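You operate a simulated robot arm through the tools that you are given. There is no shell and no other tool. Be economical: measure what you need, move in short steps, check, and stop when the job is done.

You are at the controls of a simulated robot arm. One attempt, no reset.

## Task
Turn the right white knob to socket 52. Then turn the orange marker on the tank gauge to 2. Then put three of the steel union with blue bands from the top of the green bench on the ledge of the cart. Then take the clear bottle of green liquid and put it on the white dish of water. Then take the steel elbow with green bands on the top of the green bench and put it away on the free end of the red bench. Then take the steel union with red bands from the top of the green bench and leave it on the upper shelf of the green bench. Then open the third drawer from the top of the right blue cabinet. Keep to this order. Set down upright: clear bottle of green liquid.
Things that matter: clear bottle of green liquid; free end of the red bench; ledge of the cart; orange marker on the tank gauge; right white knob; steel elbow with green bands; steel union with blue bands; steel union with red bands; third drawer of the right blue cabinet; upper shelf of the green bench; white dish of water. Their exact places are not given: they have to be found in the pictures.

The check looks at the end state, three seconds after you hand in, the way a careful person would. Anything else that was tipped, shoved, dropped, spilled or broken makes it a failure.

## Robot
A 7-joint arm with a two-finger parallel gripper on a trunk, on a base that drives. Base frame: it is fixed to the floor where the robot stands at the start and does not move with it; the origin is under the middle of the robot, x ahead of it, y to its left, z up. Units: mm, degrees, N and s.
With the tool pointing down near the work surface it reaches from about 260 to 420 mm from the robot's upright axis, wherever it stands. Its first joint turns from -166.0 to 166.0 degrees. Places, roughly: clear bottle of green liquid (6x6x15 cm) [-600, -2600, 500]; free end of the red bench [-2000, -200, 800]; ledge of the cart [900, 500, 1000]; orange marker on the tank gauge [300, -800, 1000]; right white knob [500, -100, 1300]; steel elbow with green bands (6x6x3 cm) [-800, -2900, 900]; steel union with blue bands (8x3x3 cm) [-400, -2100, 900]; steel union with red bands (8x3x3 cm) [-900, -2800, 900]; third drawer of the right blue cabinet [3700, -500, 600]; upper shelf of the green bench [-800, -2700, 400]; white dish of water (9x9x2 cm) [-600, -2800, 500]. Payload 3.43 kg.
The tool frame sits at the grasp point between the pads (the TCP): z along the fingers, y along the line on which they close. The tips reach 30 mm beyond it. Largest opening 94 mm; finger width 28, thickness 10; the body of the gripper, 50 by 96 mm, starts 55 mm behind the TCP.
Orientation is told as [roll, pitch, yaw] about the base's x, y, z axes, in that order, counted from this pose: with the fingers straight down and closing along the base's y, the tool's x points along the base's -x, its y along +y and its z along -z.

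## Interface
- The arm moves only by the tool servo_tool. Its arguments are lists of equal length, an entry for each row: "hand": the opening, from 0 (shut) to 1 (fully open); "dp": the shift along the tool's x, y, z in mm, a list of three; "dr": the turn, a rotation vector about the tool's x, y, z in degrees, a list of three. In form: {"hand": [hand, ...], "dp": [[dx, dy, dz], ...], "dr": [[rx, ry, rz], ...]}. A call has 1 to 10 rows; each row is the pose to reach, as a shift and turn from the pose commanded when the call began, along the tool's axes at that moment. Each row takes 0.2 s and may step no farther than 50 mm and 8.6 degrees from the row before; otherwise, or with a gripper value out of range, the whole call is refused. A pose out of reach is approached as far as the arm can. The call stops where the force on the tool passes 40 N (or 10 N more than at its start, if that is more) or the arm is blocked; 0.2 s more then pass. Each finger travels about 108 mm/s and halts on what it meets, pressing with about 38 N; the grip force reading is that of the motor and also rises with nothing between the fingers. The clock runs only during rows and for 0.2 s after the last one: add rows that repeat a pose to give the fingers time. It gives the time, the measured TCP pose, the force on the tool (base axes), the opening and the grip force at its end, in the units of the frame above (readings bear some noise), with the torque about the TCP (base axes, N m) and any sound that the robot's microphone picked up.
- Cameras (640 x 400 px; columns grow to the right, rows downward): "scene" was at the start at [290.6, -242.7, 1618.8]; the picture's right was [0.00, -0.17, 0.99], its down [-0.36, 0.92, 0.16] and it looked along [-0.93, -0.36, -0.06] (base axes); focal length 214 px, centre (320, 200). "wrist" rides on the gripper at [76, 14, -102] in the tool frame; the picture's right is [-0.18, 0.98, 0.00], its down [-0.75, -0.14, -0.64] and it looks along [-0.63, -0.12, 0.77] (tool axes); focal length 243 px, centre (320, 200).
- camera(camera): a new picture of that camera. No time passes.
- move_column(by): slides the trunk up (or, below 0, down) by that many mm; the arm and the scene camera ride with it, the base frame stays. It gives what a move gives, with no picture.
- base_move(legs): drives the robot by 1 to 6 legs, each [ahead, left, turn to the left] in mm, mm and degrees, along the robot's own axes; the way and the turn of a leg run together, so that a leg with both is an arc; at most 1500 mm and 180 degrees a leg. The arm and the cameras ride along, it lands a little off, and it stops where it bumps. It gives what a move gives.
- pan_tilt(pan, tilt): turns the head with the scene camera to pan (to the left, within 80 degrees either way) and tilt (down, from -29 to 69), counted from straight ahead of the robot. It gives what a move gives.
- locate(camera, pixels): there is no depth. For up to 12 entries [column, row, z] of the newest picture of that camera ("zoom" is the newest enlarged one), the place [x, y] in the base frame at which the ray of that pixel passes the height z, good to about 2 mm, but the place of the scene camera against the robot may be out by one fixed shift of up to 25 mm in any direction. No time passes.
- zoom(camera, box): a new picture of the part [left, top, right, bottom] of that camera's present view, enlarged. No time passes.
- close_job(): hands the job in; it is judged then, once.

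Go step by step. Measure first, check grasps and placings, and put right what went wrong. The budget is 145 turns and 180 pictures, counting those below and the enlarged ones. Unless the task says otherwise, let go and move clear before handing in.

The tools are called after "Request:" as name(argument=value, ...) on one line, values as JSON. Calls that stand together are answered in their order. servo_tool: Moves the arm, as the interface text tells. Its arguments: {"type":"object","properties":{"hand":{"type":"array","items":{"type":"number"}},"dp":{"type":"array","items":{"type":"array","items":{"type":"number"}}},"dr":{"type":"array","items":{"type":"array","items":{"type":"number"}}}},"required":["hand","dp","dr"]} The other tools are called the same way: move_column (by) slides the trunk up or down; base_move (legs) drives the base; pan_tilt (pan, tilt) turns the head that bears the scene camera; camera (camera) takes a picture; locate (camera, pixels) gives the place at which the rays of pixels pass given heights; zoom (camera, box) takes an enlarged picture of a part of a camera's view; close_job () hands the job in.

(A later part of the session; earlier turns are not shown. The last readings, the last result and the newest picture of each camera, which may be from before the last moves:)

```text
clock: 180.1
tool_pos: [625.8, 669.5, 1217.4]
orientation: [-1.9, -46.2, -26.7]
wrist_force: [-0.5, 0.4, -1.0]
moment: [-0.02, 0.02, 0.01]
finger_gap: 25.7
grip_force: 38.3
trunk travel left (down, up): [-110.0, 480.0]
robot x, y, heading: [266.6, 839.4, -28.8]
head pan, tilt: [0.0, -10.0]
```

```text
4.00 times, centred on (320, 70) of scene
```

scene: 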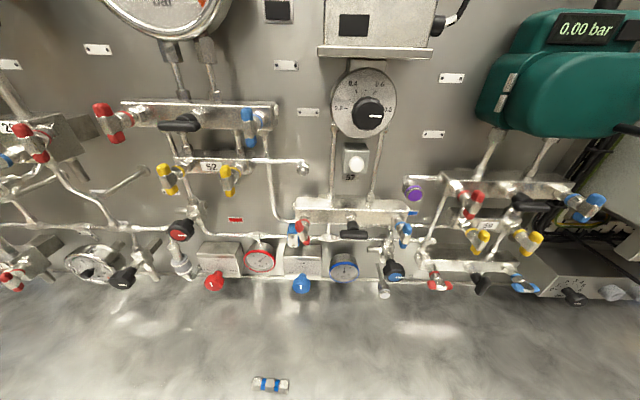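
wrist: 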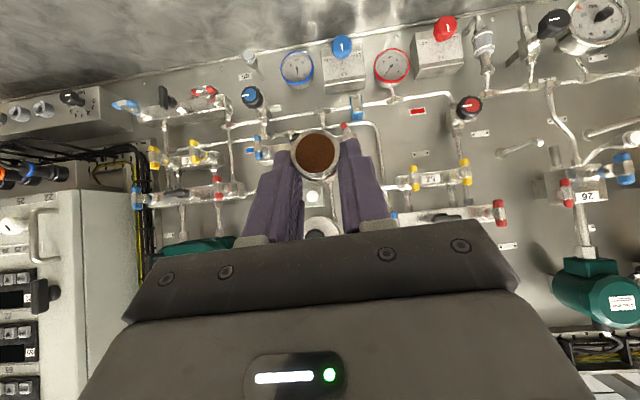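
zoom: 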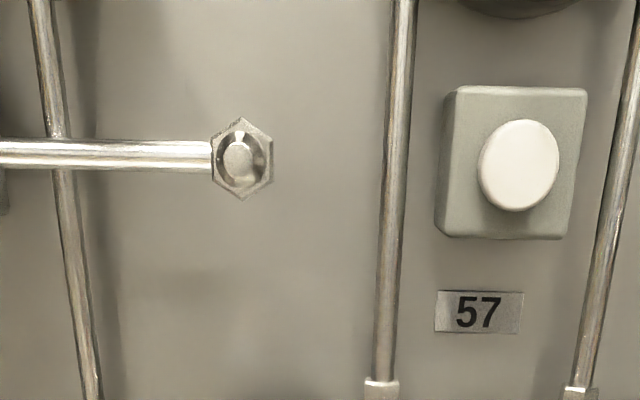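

Request:
locate(camera="zoom", pixels=[[238, 158, 1360], [238, 158, 1350], [238, 158, 1370], [238, 158, 1340], [238, 158, 1380]])

```text
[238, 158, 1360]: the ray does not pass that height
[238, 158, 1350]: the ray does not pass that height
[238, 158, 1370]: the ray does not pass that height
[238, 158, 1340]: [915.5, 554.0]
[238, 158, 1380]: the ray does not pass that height
```

Nozzle tip (corrected for the scene shift (−17,−6,−7)) ≈ (965, 513, 1332). Tuck the head (tilt 45), raise, and approach to just in front of it.

Request:
pan_tilt(pan=0, tilt=42)

Request:
move_column(by=131)

Request:
base_move(legs=[[200, 0, 0]])

Request:
camera(camera="wrist")

Request:
camera(camera="scene")

```text
clock: 181.3
tool_pos: [625.9, 668.6, 1217.1]
orientation: [-1.9, -46.3, -26.8]
wrist_force: [0.1, 0.9, -1.1]
moment: [0.03, 0.01, 0.0]
finger_gap: 25.9
grip_force: 38.0
trunk travel left (down, up): [-110.0, 480.0]
robot x, y, heading: [265.2, 837.2, -28.5]
head pan, tilt: [0.0, 42.0]
```

```text
clock: 182.9
tool_pos: [625.4, 667.6, 1347.9]
orientation: [-1.9, -46.2, -26.8]
wrist_force: [0.6, -1.1, -0.3]
moment: [0.01, -0.03, 0.03]
finger_gap: 25.7
grip_force: 37.9
trunk travel left (down, up): [-241.0, 349.0]
robot x, y, heading: [265.7, 832.8, -28.7]
head pan, tilt: [0.0, 42.0]
```

```text
clock: 184.5
tool_pos: [799.3, 573.0, 1347.8]
orientation: [-1.9, -46.1, -26.8]
wrist_force: [0.5, -0.7, -0.7]
moment: [0.0, 0.02, 0.02]
finger_gap: 25.7
grip_force: 37.8
trunk travel left (down, up): [-241.0, 349.0]
robot x, y, heading: [436.4, 738.1, -28.9]
head pan, tilt: [0.0, 42.0]
```

```text
69 pictures are left
```

wrist: 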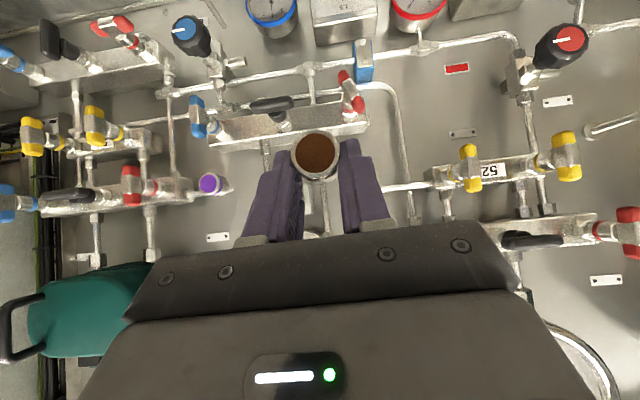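

```text
68 pictures are left
```

scene: 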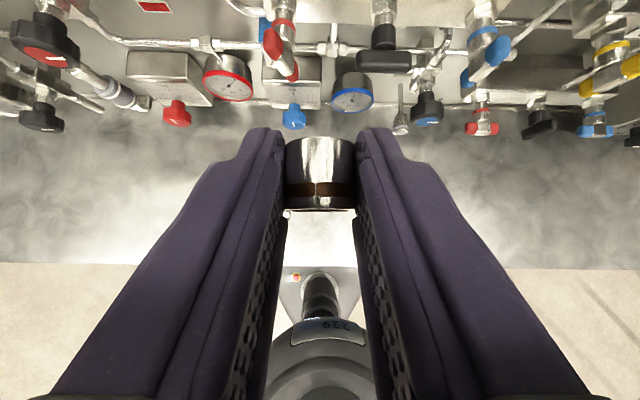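

Approach to n≈490 and check lateral alignment with the head at tilt 10.

Request:
servo_tool(hand=[0, 0, 0], dp=[[-15, 9, 16], [-30, 18, 32], [-46, 27, 48]], dr=[[0, 0, 0], [0, 0, 0], [0, 0, 0]])

Request:
pan_tilt(pan=0, tilt=10)

Request:
camera(camera="scene")

Request:
zoom(camera="wrist", box=[220, 80, 420, 205])

```text
clock: 185.3
tool_pos: [871.2, 565.7, 1348.3]
orientation: [-2.0, -46.2, -26.7]
wrist_force: [1.0, 0.3, -0.2]
moment: [0.03, 0.03, -0.01]
finger_gap: 25.6
grip_force: 38.2
trunk travel left (down, up): [-241.0, 349.0]
robot x, y, heading: [438.0, 745.0, -28.7]
head pan, tilt: [0.0, 42.0]
```

```text
clock: 186.2
tool_pos: [870.1, 565.1, 1350.0]
orientation: [-1.8, -46.2, -26.8]
wrist_force: [0.1, -0.2, -0.4]
moment: [0.02, 0.03, -0.02]
finger_gap: 25.7
grip_force: 38.0
trunk travel left (down, up): [-241.0, 349.0]
robot x, y, heading: [437.4, 744.7, -28.9]
head pan, tilt: [0.0, 10.0]
```

```text
67 pictures are left
```

scene: 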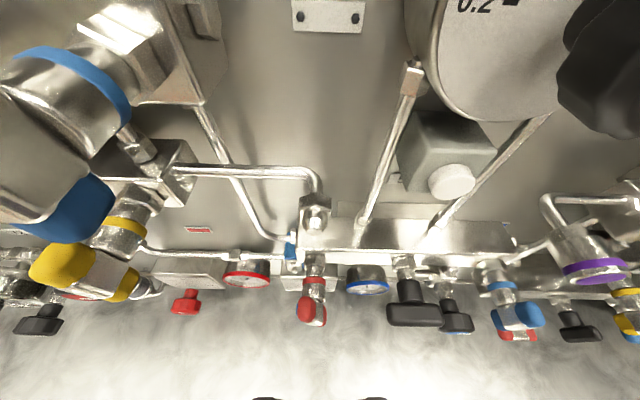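

```text
3.20 times, centred on (320, 142) of wrist
```

zoom: 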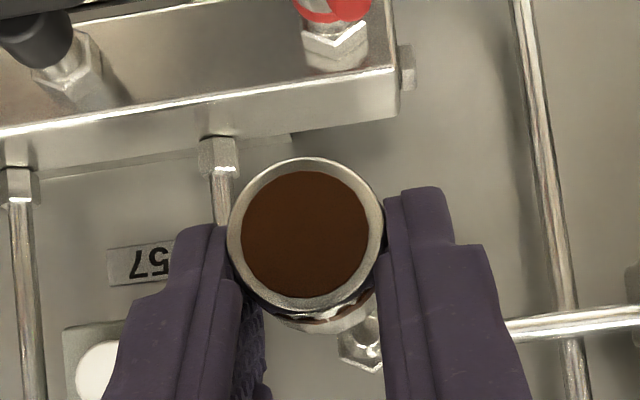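

Request:
locate(camera="wrist", pixels=[[332, 186, 1320], [332, 186, 1332], [332, 186, 1340], [317, 153, 1320], [317, 153, 1332], [317, 153, 1340]])

Request:
locate(camera="scene", pixels=[[317, 214, 1330], [317, 214, 1340], [317, 214, 1350]])

```text
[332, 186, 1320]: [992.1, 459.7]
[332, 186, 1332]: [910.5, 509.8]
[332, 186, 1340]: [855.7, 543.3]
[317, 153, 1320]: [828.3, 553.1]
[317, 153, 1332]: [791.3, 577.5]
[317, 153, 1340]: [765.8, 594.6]
```

```text
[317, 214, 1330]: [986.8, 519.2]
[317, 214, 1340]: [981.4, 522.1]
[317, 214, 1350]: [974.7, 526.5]
```

The wrist locate used the older picture; redo through the zoom image.

Request:
locate(camera="zoom", pixels=[[362, 345, 1320], [362, 345, 1332], [362, 345, 1340], [310, 235, 1320], [310, 235, 1332], [310, 235, 1340]])

```text
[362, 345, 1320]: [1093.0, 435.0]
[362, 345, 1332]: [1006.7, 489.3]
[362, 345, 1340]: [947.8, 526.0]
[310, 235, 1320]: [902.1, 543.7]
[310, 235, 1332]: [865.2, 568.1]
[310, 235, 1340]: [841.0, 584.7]
```

Consistent now: nozzle l≈916, z≈1335 – about 2 mm left and 2 mm up of the cap axis. Tuck head and push on gently.

Request:
pan_tilt(pan=0, tilt=42)

Request:
servo_tool(hand=[0, 0, 0, 0, 0, 0, 0, 0, 0], dp=[[-15.4, 2, 13], [-29.3, 2, 27.4], [-43.2, 2, 41.8], [-50, 2, 49], [-55, 2, 54.1], [-58.5, 2, 57.7], [-62, 2, 61.3], [-65.5, 2, 64.9], [-69, 2, 68.5]], dr=[[0, 0, 0], [0, 0, 0], [0, 0, 0], [0, 0, 0], [0, 0, 0], [0, 0, 0], [0, 0, 0], [0, 0, 0], [0, 0, 0]])

Request:
zoom(camera="wrist", box=[220, 80, 420, 205])

```text
clock: 187.2
tool_pos: [870.1, 566.2, 1349.3]
orientation: [-1.8, -46.2, -26.8]
wrist_force: [-0.1, -0.7, -1.1]
moment: [0.01, 0.01, -0.01]
finger_gap: 25.5
grip_force: 37.4
trunk travel left (down, up): [-241.0, 349.0]
robot x, y, heading: [438.9, 739.7, -28.9]
head pan, tilt: [0.0, 42.0]
```

```text
clock: 189.1
tool_pos: [943.4, 528.5, 1352.9]
orientation: [-1.8, -46.3, -26.7]
wrist_force: [-29.6, 16.3, 14.9]
moment: [0.09, 0.21, -0.41]
finger_gap: 25.6
grip_force: 38.1
trunk travel left (down, up): [-241.0, 349.0]
robot x, y, heading: [438.5, 739.4, -28.7]
head pan, tilt: [0.0, 42.0]
heard: snap
stopped in row 9: the force on the tool passed its limit at 44 N (the readings are from after the stop); the commanded pose is now the measured one
```

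```text
3.20 times, centred on (320, 142) of wrist
```

zoom: 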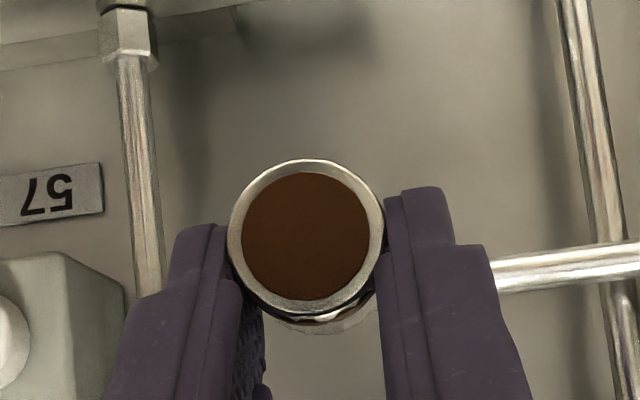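

A snap again – the cap seems latched. Open and back off straight.

Request:
servo_tool(hand=[0.3, 0.5, 0.5, 0.5, 0.5, 0.5, 0.5], dp=[[0, 0, 0], [0, 0, 0], [14, 0, -14.4], [35, 0, -36], [60, 0, -62], [90, 0, -93], [110, 0, -114]], dr=[[0, 0, 0], [0, 0, 0], [0, 0, 0], [0, 0, 0], [0, 0, 0], [0, 0, 0], [0, 0, 0]])

Request:
camera(camera="wrist")

```text
clock: 190.7
tool_pos: [814.2, 600.9, 1350.3]
orientation: [-2.0, -46.0, -26.7]
wrist_force: [-0.1, 0.7, -0.1]
moment: [0.01, -0.01, 0.0]
finger_gap: 47.0
grip_force: 0.0
trunk travel left (down, up): [-241.0, 349.0]
robot x, y, heading: [441.0, 740.3, -28.8]
head pan, tilt: [0.0, 42.0]
```

```text
64 pictures are left
```

wrist: 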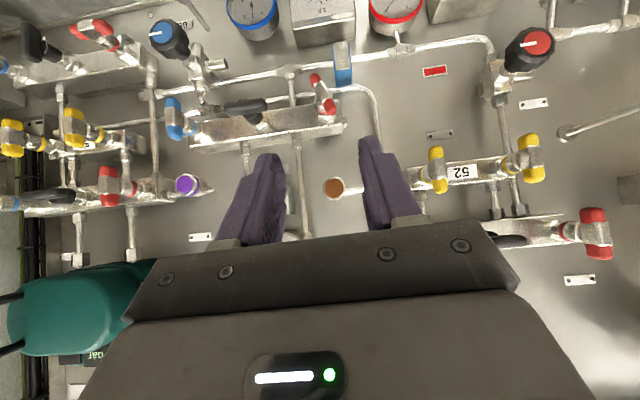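

The cap is back on (brown face at (334,188)). Now fetch U2: back off, straighten the hand to tool-down with 90° yaw, and drive to the bench end.

Request:
base_move(legs=[[-150, 0, 0]])

Request:
servo_tool(hand=[0.7, 0.7, 0.7, 0.7, 0.7, 0.7], dp=[[0, 0, 0], [0, 0, 0], [0, 0, 0], [0, 0, 0], [0, 0, 0], [0, 0, 0]], dr=[[0, 8, 0], [0, 16, 0], [0, 24, 0], [0, 32, 0], [0, 40, 0], [0, 46, 0]])

Request:
servo_tool(hand=[0.7, 0.7, 0.7, 0.7, 0.7, 0.7, 0.7, 0.7, 0.7, 0.7], dp=[[0, 0, 10], [0, 0, 20], [0, 0, 30], [0, 0, 40], [0, 0, 50], [0, 0, 60], [0, 0, 70], [0, 0, 80], [0, 0, 80], [0, 0, 80]], dr=[[0, 0, -8.5], [0, 0, -17], [0, 0, -25.5], [0, 0, -34], [0, 0, -42.5], [0, 0, -51], [0, 0, -59.5], [0, 0, -68], [0, 0, -76.5], [0, 0, -85]])

Request:
base_move(legs=[[0, 0, -89.3], [1270, 0, 0], [1240, 0, 0], [0, 842, 0]])

Request:
camera(camera="wrist")

Request:
camera(camera="scene")

```text
clock: 192.0
tool_pos: [680.5, 673.3, 1349.9]
orientation: [-1.9, -46.1, -26.6]
wrist_force: [-0.5, -0.3, 0.2]
moment: [-0.01, 0.0, -0.01]
finger_gap: 47.1
grip_force: 0.0
trunk travel left (down, up): [-241.0, 349.0]
robot x, y, heading: [299.0, 815.0, -28.6]
head pan, tilt: [0.0, 42.0]
```

```text
clock: 193.4
tool_pos: [682.4, 672.0, 1351.7]
orientation: [-1.2, 0.2, -28.0]
wrist_force: [0.4, 0.5, 0.0]
moment: [0.01, 0.02, 0.01]
finger_gap: 65.6
grip_force: 0.0
trunk travel left (down, up): [-241.0, 349.0]
robot x, y, heading: [305.8, 812.3, -28.7]
head pan, tilt: [0.0, 42.0]
```

```text
clock: 195.6
tool_pos: [680.6, 671.8, 1268.9]
orientation: [-0.1, 1.2, 57.1]
wrist_force: [-0.6, -0.9, -0.1]
moment: [-0.01, 0.01, 0.02]
finger_gap: 65.6
grip_force: 0.2
trunk travel left (down, up): [-241.0, 349.0]
robot x, y, heading: [304.0, 815.7, -28.4]
head pan, tilt: [0.0, 42.0]
```

```text
clock: 215.6
tool_pos: [-195.9, -2129.3, 1271.0]
orientation: [-0.1, 1.3, -30.4]
wrist_force: [0.6, -0.6, 0.1]
moment: [-0.05, 0.03, -0.02]
finger_gap: 65.7
grip_force: 0.0
trunk travel left (down, up): [-241.0, 349.0]
robot x, y, heading: [-72.5, -1746.8, -116.0]
head pan, tilt: [0.0, 42.0]
```

```text
63 pictures are left
```

wrist: 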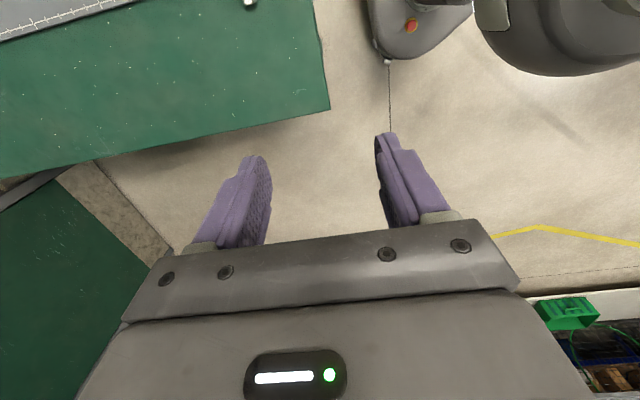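

```text
62 pictures are left
```

scene: 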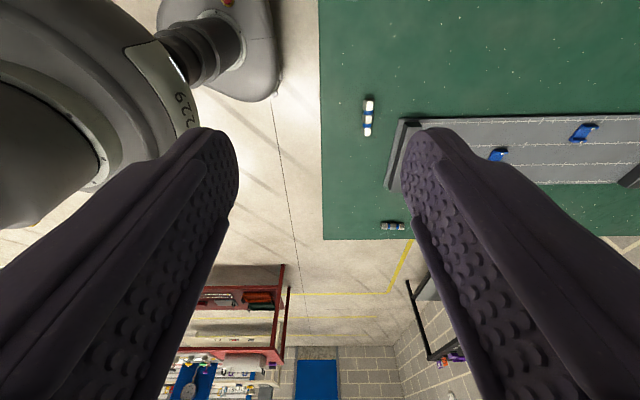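

Odometry gives the needed correction: turn −2.5°, right 117, ahead 90 – then lower and view U2.

Request:
base_move(legs=[[0, 0, -2.5], [0, -117, 0], [90, 0, 0]])

Request:
move_column(by=-235)

Request:
camera(camera="wrist")

```text
clock: 218.0
tool_pos: [-362.9, -2146.4, 1269.8]
orientation: [-0.1, 1.3, -32.7]
wrist_force: [-1.0, -0.6, -0.6]
moment: [0.02, -0.03, -0.01]
finger_gap: 65.8
grip_force: 0.3
trunk travel left (down, up): [-241.0, 349.0]
robot x, y, heading: [-220.3, -1768.6, -118.2]
head pan, tilt: [0.0, 42.0]
```

```text
clock: 220.4
tool_pos: [-362.4, -2145.5, 1034.2]
orientation: [-0.1, 1.3, -32.9]
wrist_force: [-0.3, -0.3, -0.2]
moment: [-0.01, -0.04, -0.02]
finger_gap: 65.9
grip_force: 0.0
trunk travel left (down, up): [-6.0, 584.0]
robot x, y, heading: [-219.9, -1766.6, -118.6]
head pan, tilt: [0.0, 42.0]
```

```text
61 pictures are left
```

wrist: 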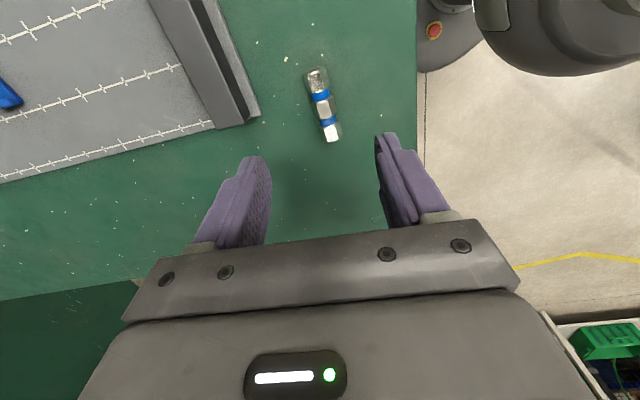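

U2 sits just as U1 did. Descend 118 mm, close, lift.

Request:
servo_tool(hand=[0.7, 0.7, 0.7, 0.7, 0.0, 0.0, 0.0, 0.0], dp=[[-4, 0, 40], [-4, 0, 80], [-4, 0, 105], [-4, 0, 118], [-4, 0, 118], [-4, 0, 118], [-4, 0, 118], [-4, 0, 118]], dr=[[0, 0, -2], [0, 0, -3], [0, 0, -3], [0, 0, -3], [0, 0, -3], [0, 0, -3], [0, 0, -3], [0, 0, -3]])

Request:
servo_tool(hand=[0, 0, 0, 0], dp=[[0, 0, -40], [0, 0, -80], [0, 0, -115], [0, 0, -115]], dr=[[0, 0, 0], [0, 0, 0], [0, 0, 0], [0, 0, 0]])

Request:
camera(camera="wrist")

```text
clock: 222.2
tool_pos: [-361.6, -2146.5, 916.8]
orientation: [-0.1, 1.3, -29.8]
wrist_force: [3.1, 2.9, 22.1]
moment: [0.08, -0.37, 0.21]
finger_gap: 20.2
grip_force: 38.5
trunk travel left (down, up): [-6.0, 584.0]
robot x, y, heading: [-223.4, -1765.7, -118.4]
head pan, tilt: [0.0, 42.0]
```

```text
clock: 223.2
tool_pos: [-358.8, -2148.3, 1031.2]
orientation: [-0.1, 1.2, -29.8]
wrist_force: [-0.6, 0.1, -0.8]
moment: [0.01, 0.02, 0.03]
finger_gap: 18.9
grip_force: 37.8
trunk travel left (down, up): [-6.0, 584.0]
robot x, y, heading: [-219.7, -1766.1, -118.3]
head pan, tilt: [0.0, 42.0]
```

```text
60 pictures are left
```

wrist: 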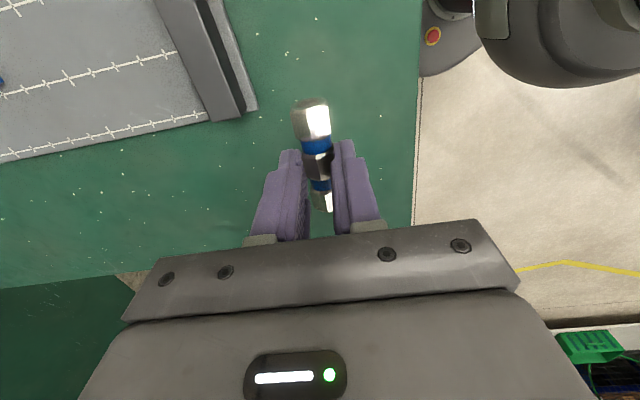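

U2 held. Travel back to the cart (via the free lane), stop short of it.

Request:
move_column(by=180)

Request:
base_move(legs=[[0, -770, 0], [-1230, 0, 0], [-1225, 0, 0], [0, 0, 89.3]])

```text
clock: 225.2
tool_pos: [-358.5, -2147.1, 1211.2]
orientation: [0.0, 1.4, -29.9]
wrist_force: [-0.4, -0.7, -1.2]
moment: [-0.02, 0.03, 0.02]
finger_gap: 19.0
grip_force: 37.7
trunk travel left (down, up): [-186.0, 404.0]
robot x, y, heading: [-220.1, -1768.0, -118.6]
head pan, tilt: [0.0, 42.0]
```

```text
clock: 244.6
tool_pos: [653.3, 585.9, 1211.6]
orientation: [0.0, 1.2, 56.8]
wrist_force: [-0.6, -0.7, -0.6]
moment: [-0.04, -0.01, 0.0]
finger_gap: 18.9
grip_force: 37.7
trunk travel left (down, up): [-186.0, 404.0]
robot x, y, heading: [279.5, 747.3, -32.0]
head pan, tilt: [0.0, 42.0]
```

Request:
base_move(legs=[[0, 0, 3], [0, 10, 0], [142, 0, 0]])

Request:
move_column(by=-160)

Request:
camera(camera="wrist")

Request:
camera(camera="scene")

```text
clock: 246.7
tool_pos: [788.9, 547.5, 1209.2]
orientation: [0.2, 1.3, 60.0]
wrist_force: [-0.3, 0.6, -0.9]
moment: [0.04, -0.03, -0.01]
finger_gap: 19.0
grip_force: 38.0
trunk travel left (down, up): [-186.0, 404.0]
robot x, y, heading: [411.6, 686.6, -28.6]
head pan, tilt: [0.0, 42.0]
```

```text
clock: 248.6
tool_pos: [786.9, 549.0, 1050.9]
orientation: [0.0, 1.2, 60.0]
wrist_force: [0.0, 0.8, -0.8]
moment: [0.01, 0.02, 0.02]
finger_gap: 18.9
grip_force: 37.8
trunk travel left (down, up): [-26.0, 564.0]
robot x, y, heading: [410.7, 691.3, -28.6]
head pan, tilt: [0.0, 42.0]
```

```text
59 pictures are left
```

wrist: 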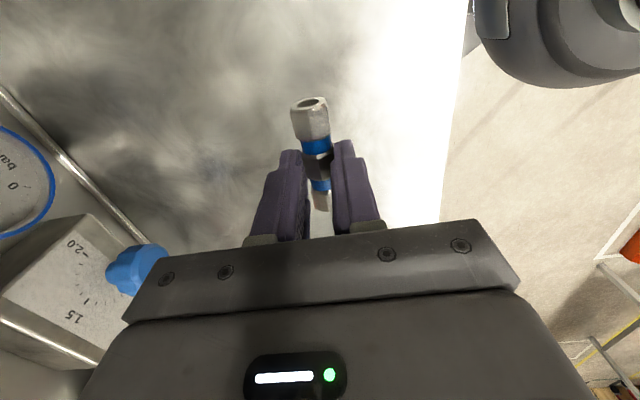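

```text
58 pictures are left
```

scene: 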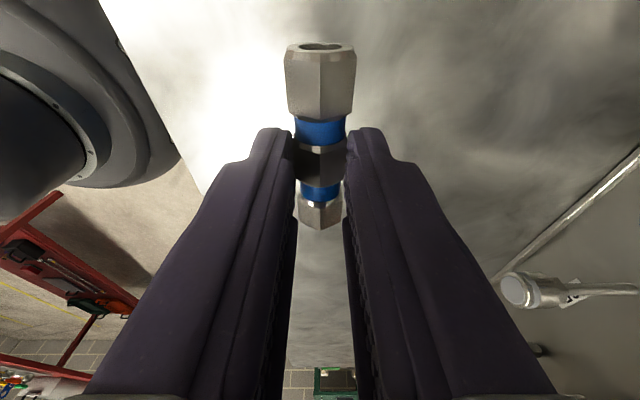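

Clear below. Descend to 981, release, lift.

Request:
servo_tool(hand=[0, 0, 0, 0, 0, 0, 0], dp=[[0, 0, 30], [0, 0, 50], [0, 0, 60], [0, 0, 64], [0, 0, 67], [0, 0, 70], [0, 0, 72]], dr=[[0, 0, 0], [0, 0, 0], [0, 0, 0], [0, 0, 0], [0, 0, 0], [0, 0, 0], [0, 0, 0]])

Request:
servo_tool(hand=[0.1, 0.3, 0.5, 0.5, 0.5, 0.5, 0.5], dp=[[0, 0, -1], [0, 0, -1], [0, 0, -1], [0, 0, -20], [0, 0, -60], [0, 0, -100], [0, 0, -140]], dr=[[0, 0, 0], [0, 0, 0], [0, 0, 0], [0, 0, 0], [0, 0, 0], [0, 0, 0], [0, 0, 0]])

Request:
camera(camera="scene")

```text
clock: 250.2
tool_pos: [785.3, 547.4, 981.8]
orientation: [-0.2, 1.3, 60.1]
wrist_force: [7.0, 0.9, 33.0]
moment: [0.02, -0.18, 0.02]
finger_gap: 18.9
grip_force: 38.2
trunk travel left (down, up): [-26.0, 564.0]
robot x, y, heading: [410.3, 687.3, -28.6]
head pan, tilt: [0.0, 42.0]
```

```text
clock: 251.8
tool_pos: [785.0, 551.5, 1119.5]
orientation: [0.1, 1.2, 60.0]
wrist_force: [-0.1, 0.0, 1.0]
moment: [0.0, 0.01, 0.0]
finger_gap: 47.5
grip_force: 0.1
trunk travel left (down, up): [-26.0, 564.0]
robot x, y, heading: [410.6, 685.0, -28.9]
head pan, tilt: [0.0, 42.0]
```

```text
57 pictures are left
```

scene: 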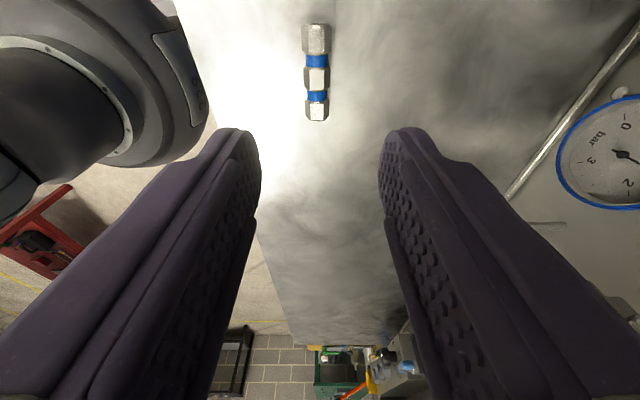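

U2 placed. Now U4 on the bench's west edge: back off well and strafe along to that side.

Request:
move_column(by=150)

Request:
base_move(legs=[[-280, 0, 0], [0, -1500, 0], [0, -1500, 0]])

Request:
pan_tilt(pan=-35, tilt=15)

Request:
camera(camera="scene")

```text
clock: 253.5
tool_pos: [786.7, 552.2, 1268.8]
orientation: [0.0, 1.4, 60.0]
wrist_force: [0.5, 0.2, -0.7]
moment: [0.04, -0.01, 0.01]
finger_gap: 47.2
grip_force: 0.1
trunk travel left (down, up): [-176.0, 414.0]
robot x, y, heading: [407.7, 684.8, -28.6]
head pan, tilt: [0.0, 42.0]
```

```text
clock: 269.2
tool_pos: [-854.2, -1892.8, 1269.4]
orientation: [0.0, 1.3, 60.0]
wrist_force: [0.2, 0.1, -0.2]
moment: [0.04, -0.02, 0.01]
finger_gap: 47.0
grip_force: 0.1
trunk travel left (down, up): [-176.0, 414.0]
robot x, y, heading: [-1234.3, -1758.4, -28.8]
head pan, tilt: [0.0, 42.0]
```

```text
clock: 270.2
tool_pos: [-854.7, -1894.9, 1269.9]
orientation: [0.1, 1.4, 59.9]
wrist_force: [-0.7, -0.6, -0.1]
moment: [0.02, -0.02, 0.04]
finger_gap: 46.8
grip_force: 0.1
trunk travel left (down, up): [-176.0, 414.0]
robot x, y, heading: [-1231.4, -1761.1, -28.9]
head pan, tilt: [-35.0, 15.0]
```

```text
56 pictures are left
```

scene: 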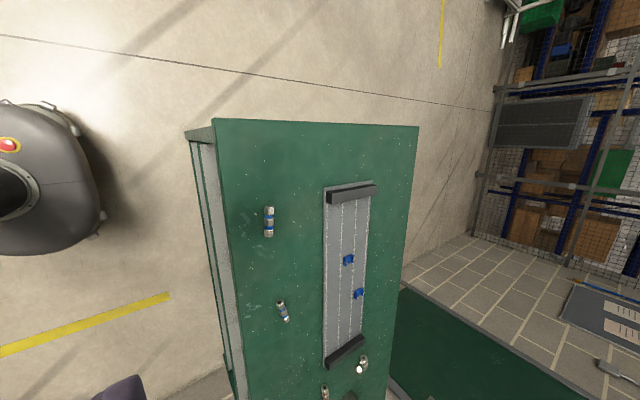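

U4 visible at (268,221). Sidestep 96 right, 219 ahead, lower and view.

Request:
base_move(legs=[[0, -96, 0], [219, 0, 0]])

Request:
pan_tilt(pan=0, tilt=42)

Request:
move_column(by=-172)

Request:
camera(camera="wrist")

```text
clock: 272.6
tool_pos: [-711.8, -2079.7, 1268.3]
orientation: [0.1, 1.3, 59.8]
wrist_force: [1.1, 0.0, -0.1]
moment: [0.02, 0.01, -0.01]
finger_gap: 47.0
grip_force: 0.1
trunk travel left (down, up): [-176.0, 414.0]
robot x, y, heading: [-1091.6, -1938.2, -29.0]
head pan, tilt: [-35.0, 15.0]
```

```text
clock: 273.6
tool_pos: [-712.3, -2078.3, 1270.1]
orientation: [0.0, 1.3, 59.8]
wrist_force: [0.4, 0.0, 0.0]
moment: [-0.01, 0.01, -0.02]
finger_gap: 46.7
grip_force: 0.1
trunk travel left (down, up): [-176.0, 414.0]
robot x, y, heading: [-1093.1, -1942.5, -28.9]
head pan, tilt: [0.0, 42.0]
```

```text
clock: 275.5
tool_pos: [-711.3, -2079.1, 1097.9]
orientation: [0.0, 1.4, 59.8]
wrist_force: [0.3, -0.3, 0.3]
moment: [0.0, 0.03, 0.0]
finger_gap: 47.1
grip_force: 0.1
trunk travel left (down, up): [-4.0, 586.0]
robot x, y, heading: [-1090.5, -1942.5, -28.9]
head pan, tilt: [0.0, 42.0]
```

```text
55 pictures are left
```

wrist: 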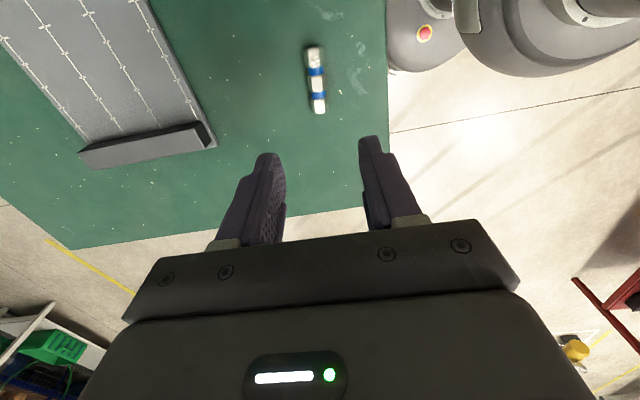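

Request:
locate(camera="wrist", pixels=[[316, 79, 896], [314, 49, 896], [320, 109, 896]])

```text
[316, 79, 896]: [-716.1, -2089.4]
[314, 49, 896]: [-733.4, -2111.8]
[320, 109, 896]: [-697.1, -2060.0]
```

Axis heading 55°: turn +5° about tool z, shift 11 mm, descend 182 mm, close, lift.

Request:
servo_tool(hand=[0.6, 0.6, 0.6, 0.6, 0.6, 0.0, 0.0, 0.0, 0.0], dp=[[4, 0, 45], [8, -1, 90], [11, -1, 135], [11, -1, 168], [11, -1, 181], [11, -1, 181], [11, -1, 181], [11, -1, 181], [11, -1, 181]], dr=[[0, 0, 2], [0, 0, 4], [0, 0, 5], [0, 0, 5], [0, 0, 5], [0, 0, 5], [0, 0, 5], [0, 0, 5], [0, 0, 5]])

Request:
servo_tool(hand=[0, 0, 0, 0, 0], dp=[[0, 0, -40], [0, 0, -80], [0, 0, -120], [0, 0, -130], [0, 0, -130]], dr=[[0, 0, 0], [0, 0, 0], [0, 0, -5], [0, 0, -5], [0, 0, -5]])

Request:
camera(camera="wrist")

```text
clock: 277.5
tool_pos: [-719.9, -2091.3, 914.8]
orientation: [-0.1, 1.3, 54.7]
wrist_force: [-2.4, 1.5, 4.6]
moment: [0.23, -0.06, 0.07]
finger_gap: 18.8
grip_force: 37.9
trunk travel left (down, up): [-4.0, 586.0]
robot x, y, heading: [-1090.9, -1943.5, -28.9]
head pan, tilt: [0.0, 42.0]
```

```text
clock: 278.7
tool_pos: [-718.4, -2089.0, 1045.2]
orientation: [0.0, 1.4, 59.8]
wrist_force: [-0.6, -0.4, -1.0]
moment: [0.02, 0.0, -0.02]
finger_gap: 18.6
grip_force: 37.3
trunk travel left (down, up): [-4.0, 586.0]
robot x, y, heading: [-1090.9, -1943.0, -29.0]
head pan, tilt: [0.0, 42.0]
```

```text
54 pictures are left
```

wrist: 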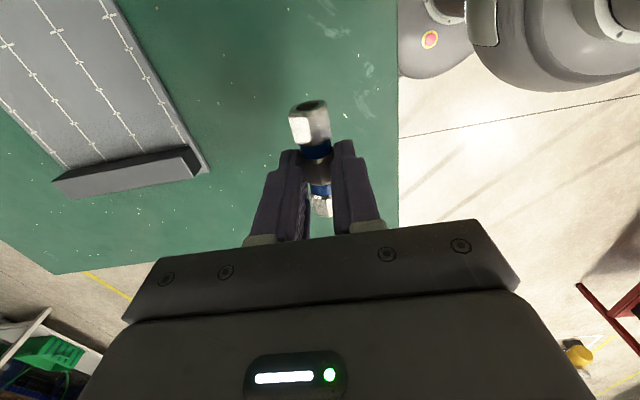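

U4 held. Return to the cart.

Request:
move_column(by=200)

Request:
base_move(legs=[[-230, 0, 0], [0, 1461, 0], [0, 1460, 0]])

```text
clock: 280.9
tool_pos: [-717.5, -2089.9, 1245.6]
orientation: [0.0, 1.3, 59.8]
wrist_force: [-0.3, 0.4, -0.4]
moment: [-0.01, 0.02, 0.0]
finger_gap: 18.9
grip_force: 38.2
trunk travel left (down, up): [-204.0, 386.0]
robot x, y, heading: [-1089.6, -1943.7, -28.6]
head pan, tilt: [0.0, 42.0]
```

```text
clock: 296.2
tool_pos: [368.8, 612.3, 1246.1]
orientation: [-0.1, 1.5, 61.2]
wrist_force: [-0.3, -0.4, -0.6]
moment: [-0.04, -0.01, 0.01]
finger_gap: 18.9
grip_force: 37.8
trunk travel left (down, up): [-204.0, 386.0]
robot x, y, heading: [-7.2, 754.1, -27.6]
head pan, tilt: [0.0, 42.0]
```

Request:
base_move(legs=[[0, 0, -1.3], [0, 40, 0], [400, 0, 0]])

Request:
move_column(by=-200)

Request:
camera(camera="scene")

```text
clock: 299.6
tool_pos: [748.1, 443.3, 1246.3]
orientation: [0.1, 1.5, 60.4]
wrist_force: [0.1, 0.6, -0.2]
moment: [-0.01, -0.01, -0.02]
finger_gap: 19.0
grip_force: 37.8
trunk travel left (down, up): [-204.0, 386.0]
robot x, y, heading: [377.2, 589.0, -28.2]
head pan, tilt: [0.0, 42.0]
```

```text
clock: 301.7
tool_pos: [747.5, 442.2, 1047.7]
orientation: [0.0, 1.4, 60.4]
wrist_force: [-0.2, 0.4, -0.4]
moment: [-0.03, -0.02, 0.0]
finger_gap: 19.2
grip_force: 37.5
trunk travel left (down, up): [-4.0, 586.0]
robot x, y, heading: [370.3, 586.8, -28.3]
head pan, tilt: [0.0, 42.0]
```

```text
53 pictures are left
```

scene: 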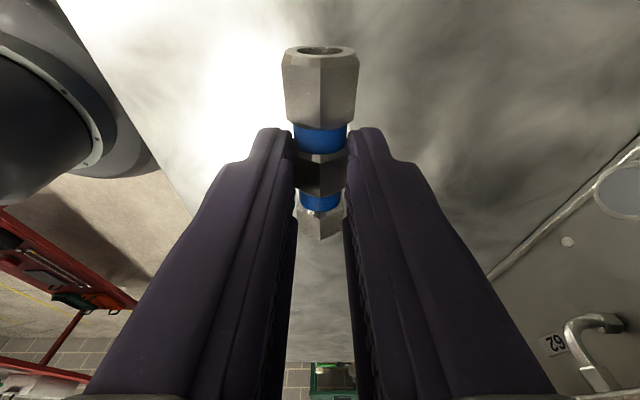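

Request:
servo_tool(hand=[0, 0, 0, 0, 0, 0, 0], dp=[[0, 0, 30], [0, 0, 50], [0, 0, 58], [0, 0, 61], [0, 0, 64], [0, 0, 67], [0, 0, 69]], dr=[[0, 0, 0], [0, 0, 0], [0, 0, 0], [0, 0, 0], [0, 0, 0], [0, 0, 0], [0, 0, 0]])

Request:
servo_tool(hand=[0.1, 0.3, 0.5, 0.5, 0.5, 0.5, 0.5], dp=[[0, 0, -1], [0, 0, -1], [0, 0, -1], [0, 0, -20], [0, 0, -60], [0, 0, -100], [0, 0, -140]], dr=[[0, 0, 0], [0, 0, 0], [0, 0, 0], [0, 0, 0], [0, 0, 0], [0, 0, 0], [0, 0, 0]])

Request:
move_column(by=150)

Request:
pan_tilt(pan=0, tilt=0)

Request:
camera(camera="scene")

```text
clock: 303.2
tool_pos: [746.3, 443.1, 980.1]
orientation: [-0.3, 1.3, 60.4]
wrist_force: [-4.2, 1.6, 15.3]
moment: [0.08, 0.16, -0.01]
finger_gap: 19.3
grip_force: 37.9
trunk travel left (down, up): [-4.0, 586.0]
robot x, y, heading: [374.1, 587.2, -28.2]
head pan, tilt: [0.0, 42.0]
stopped in row 7: the force on the tool passed its limit at 42 N (the readings are from after the stop); the commanded pose is now the measured one
```

```text
clock: 304.9
tool_pos: [749.7, 448.8, 1122.2]
orientation: [-0.2, 1.3, 60.4]
wrist_force: [0.2, 0.0, -0.5]
moment: [-0.02, 0.02, 0.01]
finger_gap: 47.1
grip_force: 0.1
trunk travel left (down, up): [-4.0, 586.0]
robot x, y, heading: [380.3, 584.6, -28.5]
head pan, tilt: [0.0, 42.0]
```

```text
clock: 306.6
tool_pos: [749.8, 447.8, 1270.9]
orientation: [-0.3, 1.3, 60.4]
wrist_force: [-0.6, -1.0, -0.2]
moment: [0.01, -0.02, 0.01]
finger_gap: 47.0
grip_force: 0.1
trunk travel left (down, up): [-154.0, 436.0]
robot x, y, heading: [370.8, 586.3, -28.2]
head pan, tilt: [0.0, 42.0]
```

```text
clock: 307.7
tool_pos: [750.6, 448.9, 1270.8]
orientation: [-0.2, 1.3, 60.5]
wrist_force: [0.4, 0.8, 1.1]
moment: [-0.01, 0.03, 0.0]
finger_gap: 46.8
grip_force: 0.1
trunk travel left (down, up): [-154.0, 436.0]
robot x, y, heading: [374.2, 590.2, -28.1]
head pan, tilt: [0.0, 0.0]
```

```text
52 pictures are left
```

scene: 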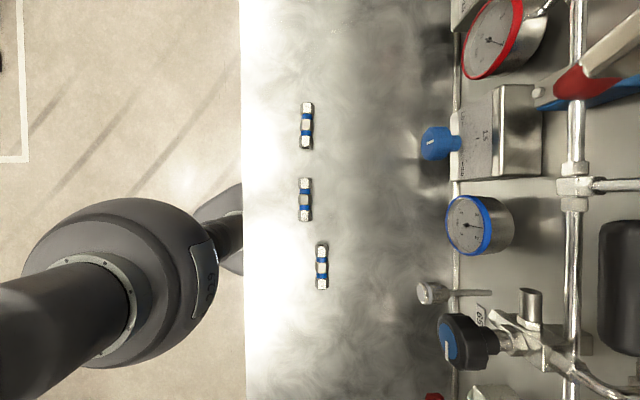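

All three unions are on the ledge. Now the bottle (under the bench, reachable from its east side): re-form the hand to horizontal-ish and drive around the near end of the bench.

Request:
base_move(legs=[[-280, 0, 0], [0, -1500, 0], [0, -700, 0]])

Request:
servo_tool(hand=[0.9, 0.9, 0.9, 0.9, 0.9, 0.9, 0.9, 0.9, 0.9, 0.9], dp=[[0, 0, 0], [0, 0, 0], [0, 0, 0], [0, 0, 0], [0, 0, 0], [0, 0, 0], [0, 0, 0], [0, 0, 0], [0, 0, 0], [0, 0, 0]], dr=[[0, 0, 8.6], [0, 0, 17.2], [0, 0, 25.8], [0, 0, 34.4], [0, 0, 43], [0, 0, 51.6], [0, 0, 60.2], [0, 0, 68.8], [0, 0, 77.4], [0, 0, 86]])

Request:
servo_tool(hand=[0.9, 0.9, 0.9, 0.9, 0.9, 0.9, 0.9, 0.9, 0.9], dp=[[-5, 0, 10], [-10, 0, 20], [-15, 0, 30], [-20, 0, 40], [-25, 0, 50], [-30, 0, 60], [-40, 0, 70], [-50, 0, 80], [-60, 0, 90]], dr=[[0, -8, 0], [0, -16, 0], [0, -24, 0], [0, -32, 0], [0, -40, 0], [0, -48, 0], [0, -56, 0], [0, -64, 0], [0, -70, 0]])

Request:
base_move(legs=[[0, 0, 180], [-1490, 0, 0]])

Request:
pan_tilt(pan=55, tilt=25)

Request:
camera(camera="scene")

```text
clock: 320.0
tool_pos: [-515.1, -1344.5, 1271.9]
orientation: [-0.3, 1.3, 61.2]
wrist_force: [0.1, -0.2, -0.5]
moment: [0.0, -0.02, -0.01]
finger_gap: 47.1
grip_force: 0.0
trunk travel left (down, up): [-154.0, 436.0]
robot x, y, heading: [-890.2, -1210.5, -27.3]
head pan, tilt: [0.0, 0.0]
```

```text
clock: 322.2
tool_pos: [-514.4, -1345.0, 1271.0]
orientation: [-1.3, -0.2, -24.9]
wrist_force: [0.2, -0.3, -0.5]
moment: [0.01, 0.03, -0.03]
finger_gap: 84.6
grip_force: 0.1
trunk travel left (down, up): [-154.0, 436.0]
robot x, y, heading: [-894.9, -1213.1, -27.2]
head pan, tilt: [0.0, 0.0]
```

```text
clock: 324.2
tool_pos: [-450.3, -1375.6, 1187.6]
orientation: [-3.8, -70.2, -21.2]
wrist_force: [-0.7, 0.2, 0.1]
moment: [-0.01, 0.03, -0.04]
finger_gap: 84.3
grip_force: 0.1
out of reach, approached as far as the arm can: row 9
trunk travel left (down, up): [-154.0, 436.0]
robot x, y, heading: [-891.7, -1211.6, -27.3]
head pan, tilt: [0.0, 0.0]
```

```text
clock: 339.1
tool_pos: [8.3, -1717.7, 1186.6]
orientation: [-3.9, -70.1, 158.7]
wrist_force: [0.9, 1.4, 0.6]
moment: [0.02, -0.02, 0.02]
finger_gap: 84.5
grip_force: 0.1
trunk travel left (down, up): [-154.0, 436.0]
robot x, y, heading: [453.0, -1881.7, 152.6]
head pan, tilt: [0.0, 0.0]
```

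```text
clock: 340.3
tool_pos: [8.5, -1716.6, 1188.4]
orientation: [-4.0, -70.1, 158.7]
wrist_force: [-0.5, 0.2, 0.0]
moment: [-0.01, 0.02, 0.02]
finger_gap: 84.6
grip_force: 0.0
trunk travel left (down, up): [-154.0, 436.0]
robot x, y, heading: [452.0, -1881.3, 152.4]
head pan, tilt: [55.0, 25.0]
```

```text
51 pictures are left
```

scene: 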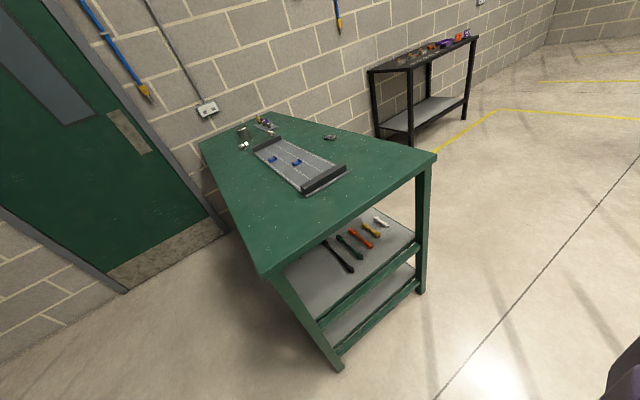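

East aisle is wide enough. Strafe to the bottle's place, back up, lower the hand and look under the bench top.

Request:
base_move(legs=[[-200, 0, 0], [0, 1050, 0]])

Request:
move_column(by=-154)

Request:
servo_tool(hand=[0.9, 0.9, 0.9, 0.9, 0.9, 0.9, 0.9, 0.9, 0.9, 0.9], dp=[[40, 0, 15], [80, 0, 29], [120, 0, 44], [160, 0, 58], [200, 0, 73], [240, 0, 87], [280, 0, 102], [320, 0, 116], [360, 0, 131], [400, 0, 146]], dr=[[0, 0, 0], [0, 0, 0], [0, 0, 0], [0, 0, 0], [0, 0, 0], [0, 0, 0], [0, 0, 0], [0, 0, 0], [0, 0, 0], [0, 0, 0]])

Request:
pan_tilt(pan=0, tilt=0)

Request:
camera(camera="scene")

```text
clock: 346.9
tool_pos: [-289.5, -2760.6, 1188.7]
orientation: [-3.9, -70.1, 160.1]
wrist_force: [0.5, -0.2, 0.0]
moment: [0.0, 0.04, 0.03]
finger_gap: 84.6
grip_force: 0.1
trunk travel left (down, up): [-154.0, 436.0]
robot x, y, heading: [155.4, -2914.6, 153.8]
head pan, tilt: [55.0, 25.0]
```

```text
clock: 348.7
tool_pos: [-289.2, -2759.0, 1033.5]
orientation: [-4.0, -70.2, 160.0]
wrist_force: [0.5, 0.7, 0.1]
moment: [0.05, 0.0, -0.01]
finger_gap: 84.7
grip_force: 0.0
trunk travel left (down, up): [0.0, 590.0]
robot x, y, heading: [154.1, -2913.0, 153.8]
head pan, tilt: [55.0, 25.0]
```

```text
clock: 350.9
tool_pos: [-285.6, -2747.7, 605.5]
orientation: [-3.9, -70.2, 160.0]
wrist_force: [0.4, 0.6, 1.2]
moment: [-0.01, 0.03, -0.02]
finger_gap: 84.4
grip_force: 0.0
out of reach, approached as far as the arm can: row 1, 2, 3, 4, 5
trunk travel left (down, up): [0.0, 590.0]
robot x, y, heading: [153.7, -2912.6, 153.7]
head pan, tilt: [55.0, 25.0]
```

```text
clock: 352.2
tool_pos: [-287.5, -2749.9, 606.5]
orientation: [-3.9, -70.1, 160.0]
wrist_force: [-0.3, -0.1, -1.1]
moment: [-0.04, 0.01, 0.0]
finger_gap: 84.6
grip_force: 0.0
trunk travel left (down, up): [0.0, 590.0]
robot x, y, heading: [153.9, -2915.2, 153.7]
head pan, tilt: [0.0, 0.0]
```

```text
50 pictures are left
```

scene: 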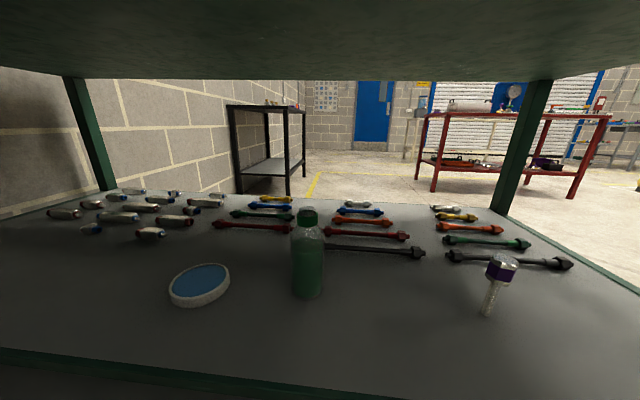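

The bottle (307,255) and dish (200,285) are in clear view on the shelf. Locating both, with a wrist view as well.

Request:
locate(camera="scene", pixels=[[308, 296, 400], [308, 296, 420], [308, 296, 440], [200, 284, 430], [200, 284, 450], [320, 376, 420], [320, 376, 440]])

Request:
camera(camera="wrist")

Request:
zoom(camera="scene", box=[150, 190, 342, 310])

```text
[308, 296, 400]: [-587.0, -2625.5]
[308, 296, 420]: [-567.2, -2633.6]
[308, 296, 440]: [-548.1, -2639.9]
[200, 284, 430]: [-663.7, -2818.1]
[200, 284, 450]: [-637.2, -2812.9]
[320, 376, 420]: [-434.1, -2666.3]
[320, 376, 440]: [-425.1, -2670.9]
```

```text
49 pictures are left
```

wrist: 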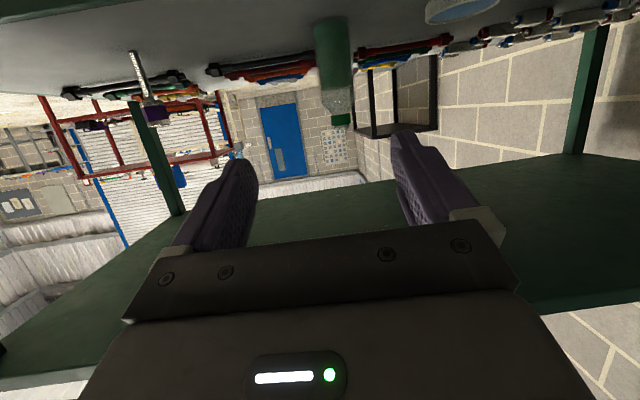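

```text
3.33 times, centred on (246, 250) of scene
```

zoom: 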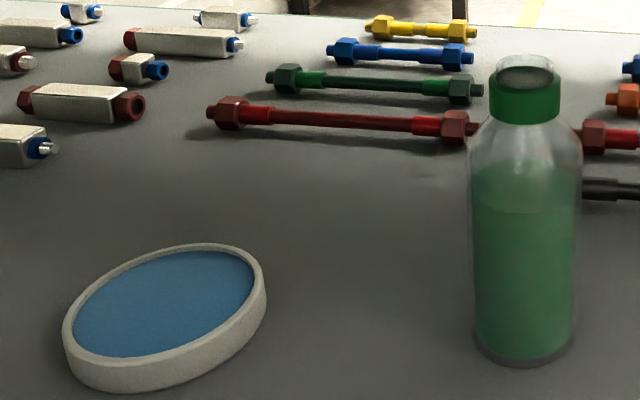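

Request:
locate(camera="wrist", pixels=[[340, 118, 560], [340, 118, 570], [340, 118, 580], [331, 30, 420], [331, 30, 440], [331, 75, 490], [331, 75, 500], [331, 75, 510]])

Request:
locate(camera="scene", pixels=[[308, 214, 560], [308, 214, 580], [308, 214, 600], [308, 255, 500], [308, 255, 520], [308, 225, 550], [308, 225, 570]])

```text
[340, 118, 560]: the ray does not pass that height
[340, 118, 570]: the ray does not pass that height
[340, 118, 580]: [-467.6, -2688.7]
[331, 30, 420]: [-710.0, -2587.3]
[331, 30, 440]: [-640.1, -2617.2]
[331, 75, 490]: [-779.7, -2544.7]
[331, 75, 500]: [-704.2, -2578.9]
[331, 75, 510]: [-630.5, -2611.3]
```

```text
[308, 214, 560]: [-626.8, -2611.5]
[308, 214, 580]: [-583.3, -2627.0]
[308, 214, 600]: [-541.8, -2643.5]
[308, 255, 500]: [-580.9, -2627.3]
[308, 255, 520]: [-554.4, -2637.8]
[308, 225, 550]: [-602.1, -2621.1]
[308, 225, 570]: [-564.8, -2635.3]
```

Estimates put the bottle near (−578,−2638) on a shelf at ≈435. Move closer (ahead 200, left 42), lower to 525 and re-measure.

Request:
base_move(legs=[[0, 42, 0], [180, 0, 0]])

Request:
servo_tool(hand=[0.9, 0.9, 0.9], dp=[[30, 0, 11], [55, 0, 20], [75, 0, 27]], dr=[[0, 0, 0], [0, 0, 0], [0, 0, 0]])

Request:
camera(camera="scene")

Request:
camera(camera="wrist")

```text
clock: 354.3
tool_pos: [-462.9, -2707.3, 605.4]
orientation: [-4.1, -69.8, 159.9]
wrist_force: [0.8, -0.1, 0.4]
moment: [0.0, 0.02, -0.01]
finger_gap: 84.5
grip_force: 0.1
trunk travel left (down, up): [0.0, 590.0]
robot x, y, heading: [-25.4, -2872.2, 153.5]
head pan, tilt: [0.0, 0.0]
stopped in leg 2: the robot was blocked; the commanded pose is now the measured one
```

```text
clock: 355.1
tool_pos: [-459.6, -2704.4, 531.2]
orientation: [-4.1, -70.4, 160.1]
wrist_force: [0.7, -1.1, -1.0]
moment: [0.03, 0.09, 0.01]
finger_gap: 84.5
grip_force: 0.1
trunk travel left (down, up): [0.0, 590.0]
robot x, y, heading: [-23.2, -2873.2, 153.3]
head pan, tilt: [0.0, 0.0]
```

```text
47 pictures are left
```

scene: 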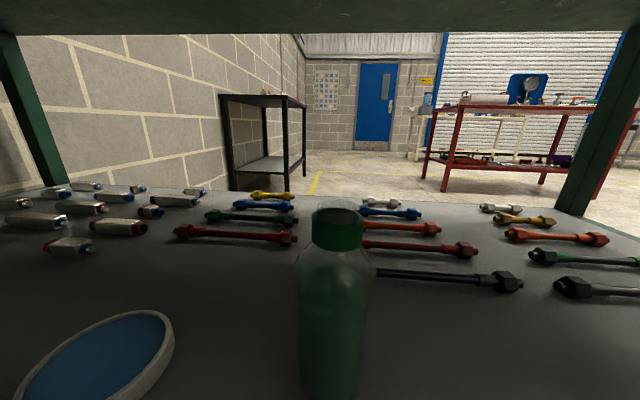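

```text
46 pictures are left
```

wrist: 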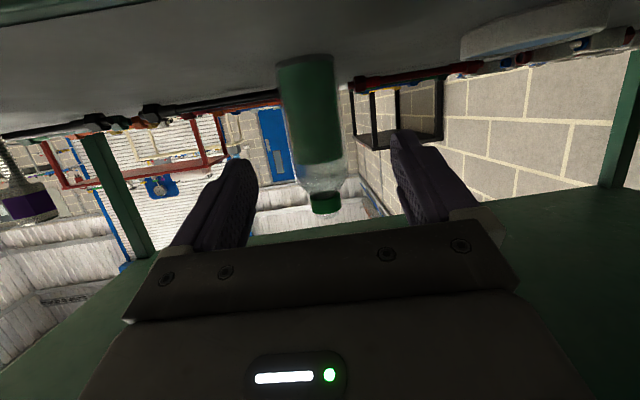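

Request:
locate(camera="wrist", pixels=[[308, 90, 460], [308, 90, 470], [308, 90, 480], [316, 150, 520], [316, 150, 530], [325, 205, 570], [325, 205, 580], [325, 205, 590], [500, 30, 440], [500, 30, 450]])

Request:
locate(camera="scene", pixels=[[336, 222, 580], [336, 222, 590], [336, 222, 600], [333, 330, 500], [333, 330, 520], [95, 360, 450], [95, 360, 470]])

```text
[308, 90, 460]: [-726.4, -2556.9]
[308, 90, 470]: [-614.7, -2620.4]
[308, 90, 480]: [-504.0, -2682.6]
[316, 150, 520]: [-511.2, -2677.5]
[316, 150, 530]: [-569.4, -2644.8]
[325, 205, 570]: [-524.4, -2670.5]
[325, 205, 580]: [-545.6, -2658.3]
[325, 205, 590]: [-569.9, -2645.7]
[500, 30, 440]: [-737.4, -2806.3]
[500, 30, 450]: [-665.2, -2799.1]
```

```text
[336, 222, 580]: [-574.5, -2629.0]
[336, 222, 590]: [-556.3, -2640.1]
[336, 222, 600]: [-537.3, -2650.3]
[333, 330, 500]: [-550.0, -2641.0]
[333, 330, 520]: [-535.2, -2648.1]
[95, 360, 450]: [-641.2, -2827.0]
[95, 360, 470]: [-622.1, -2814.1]
```

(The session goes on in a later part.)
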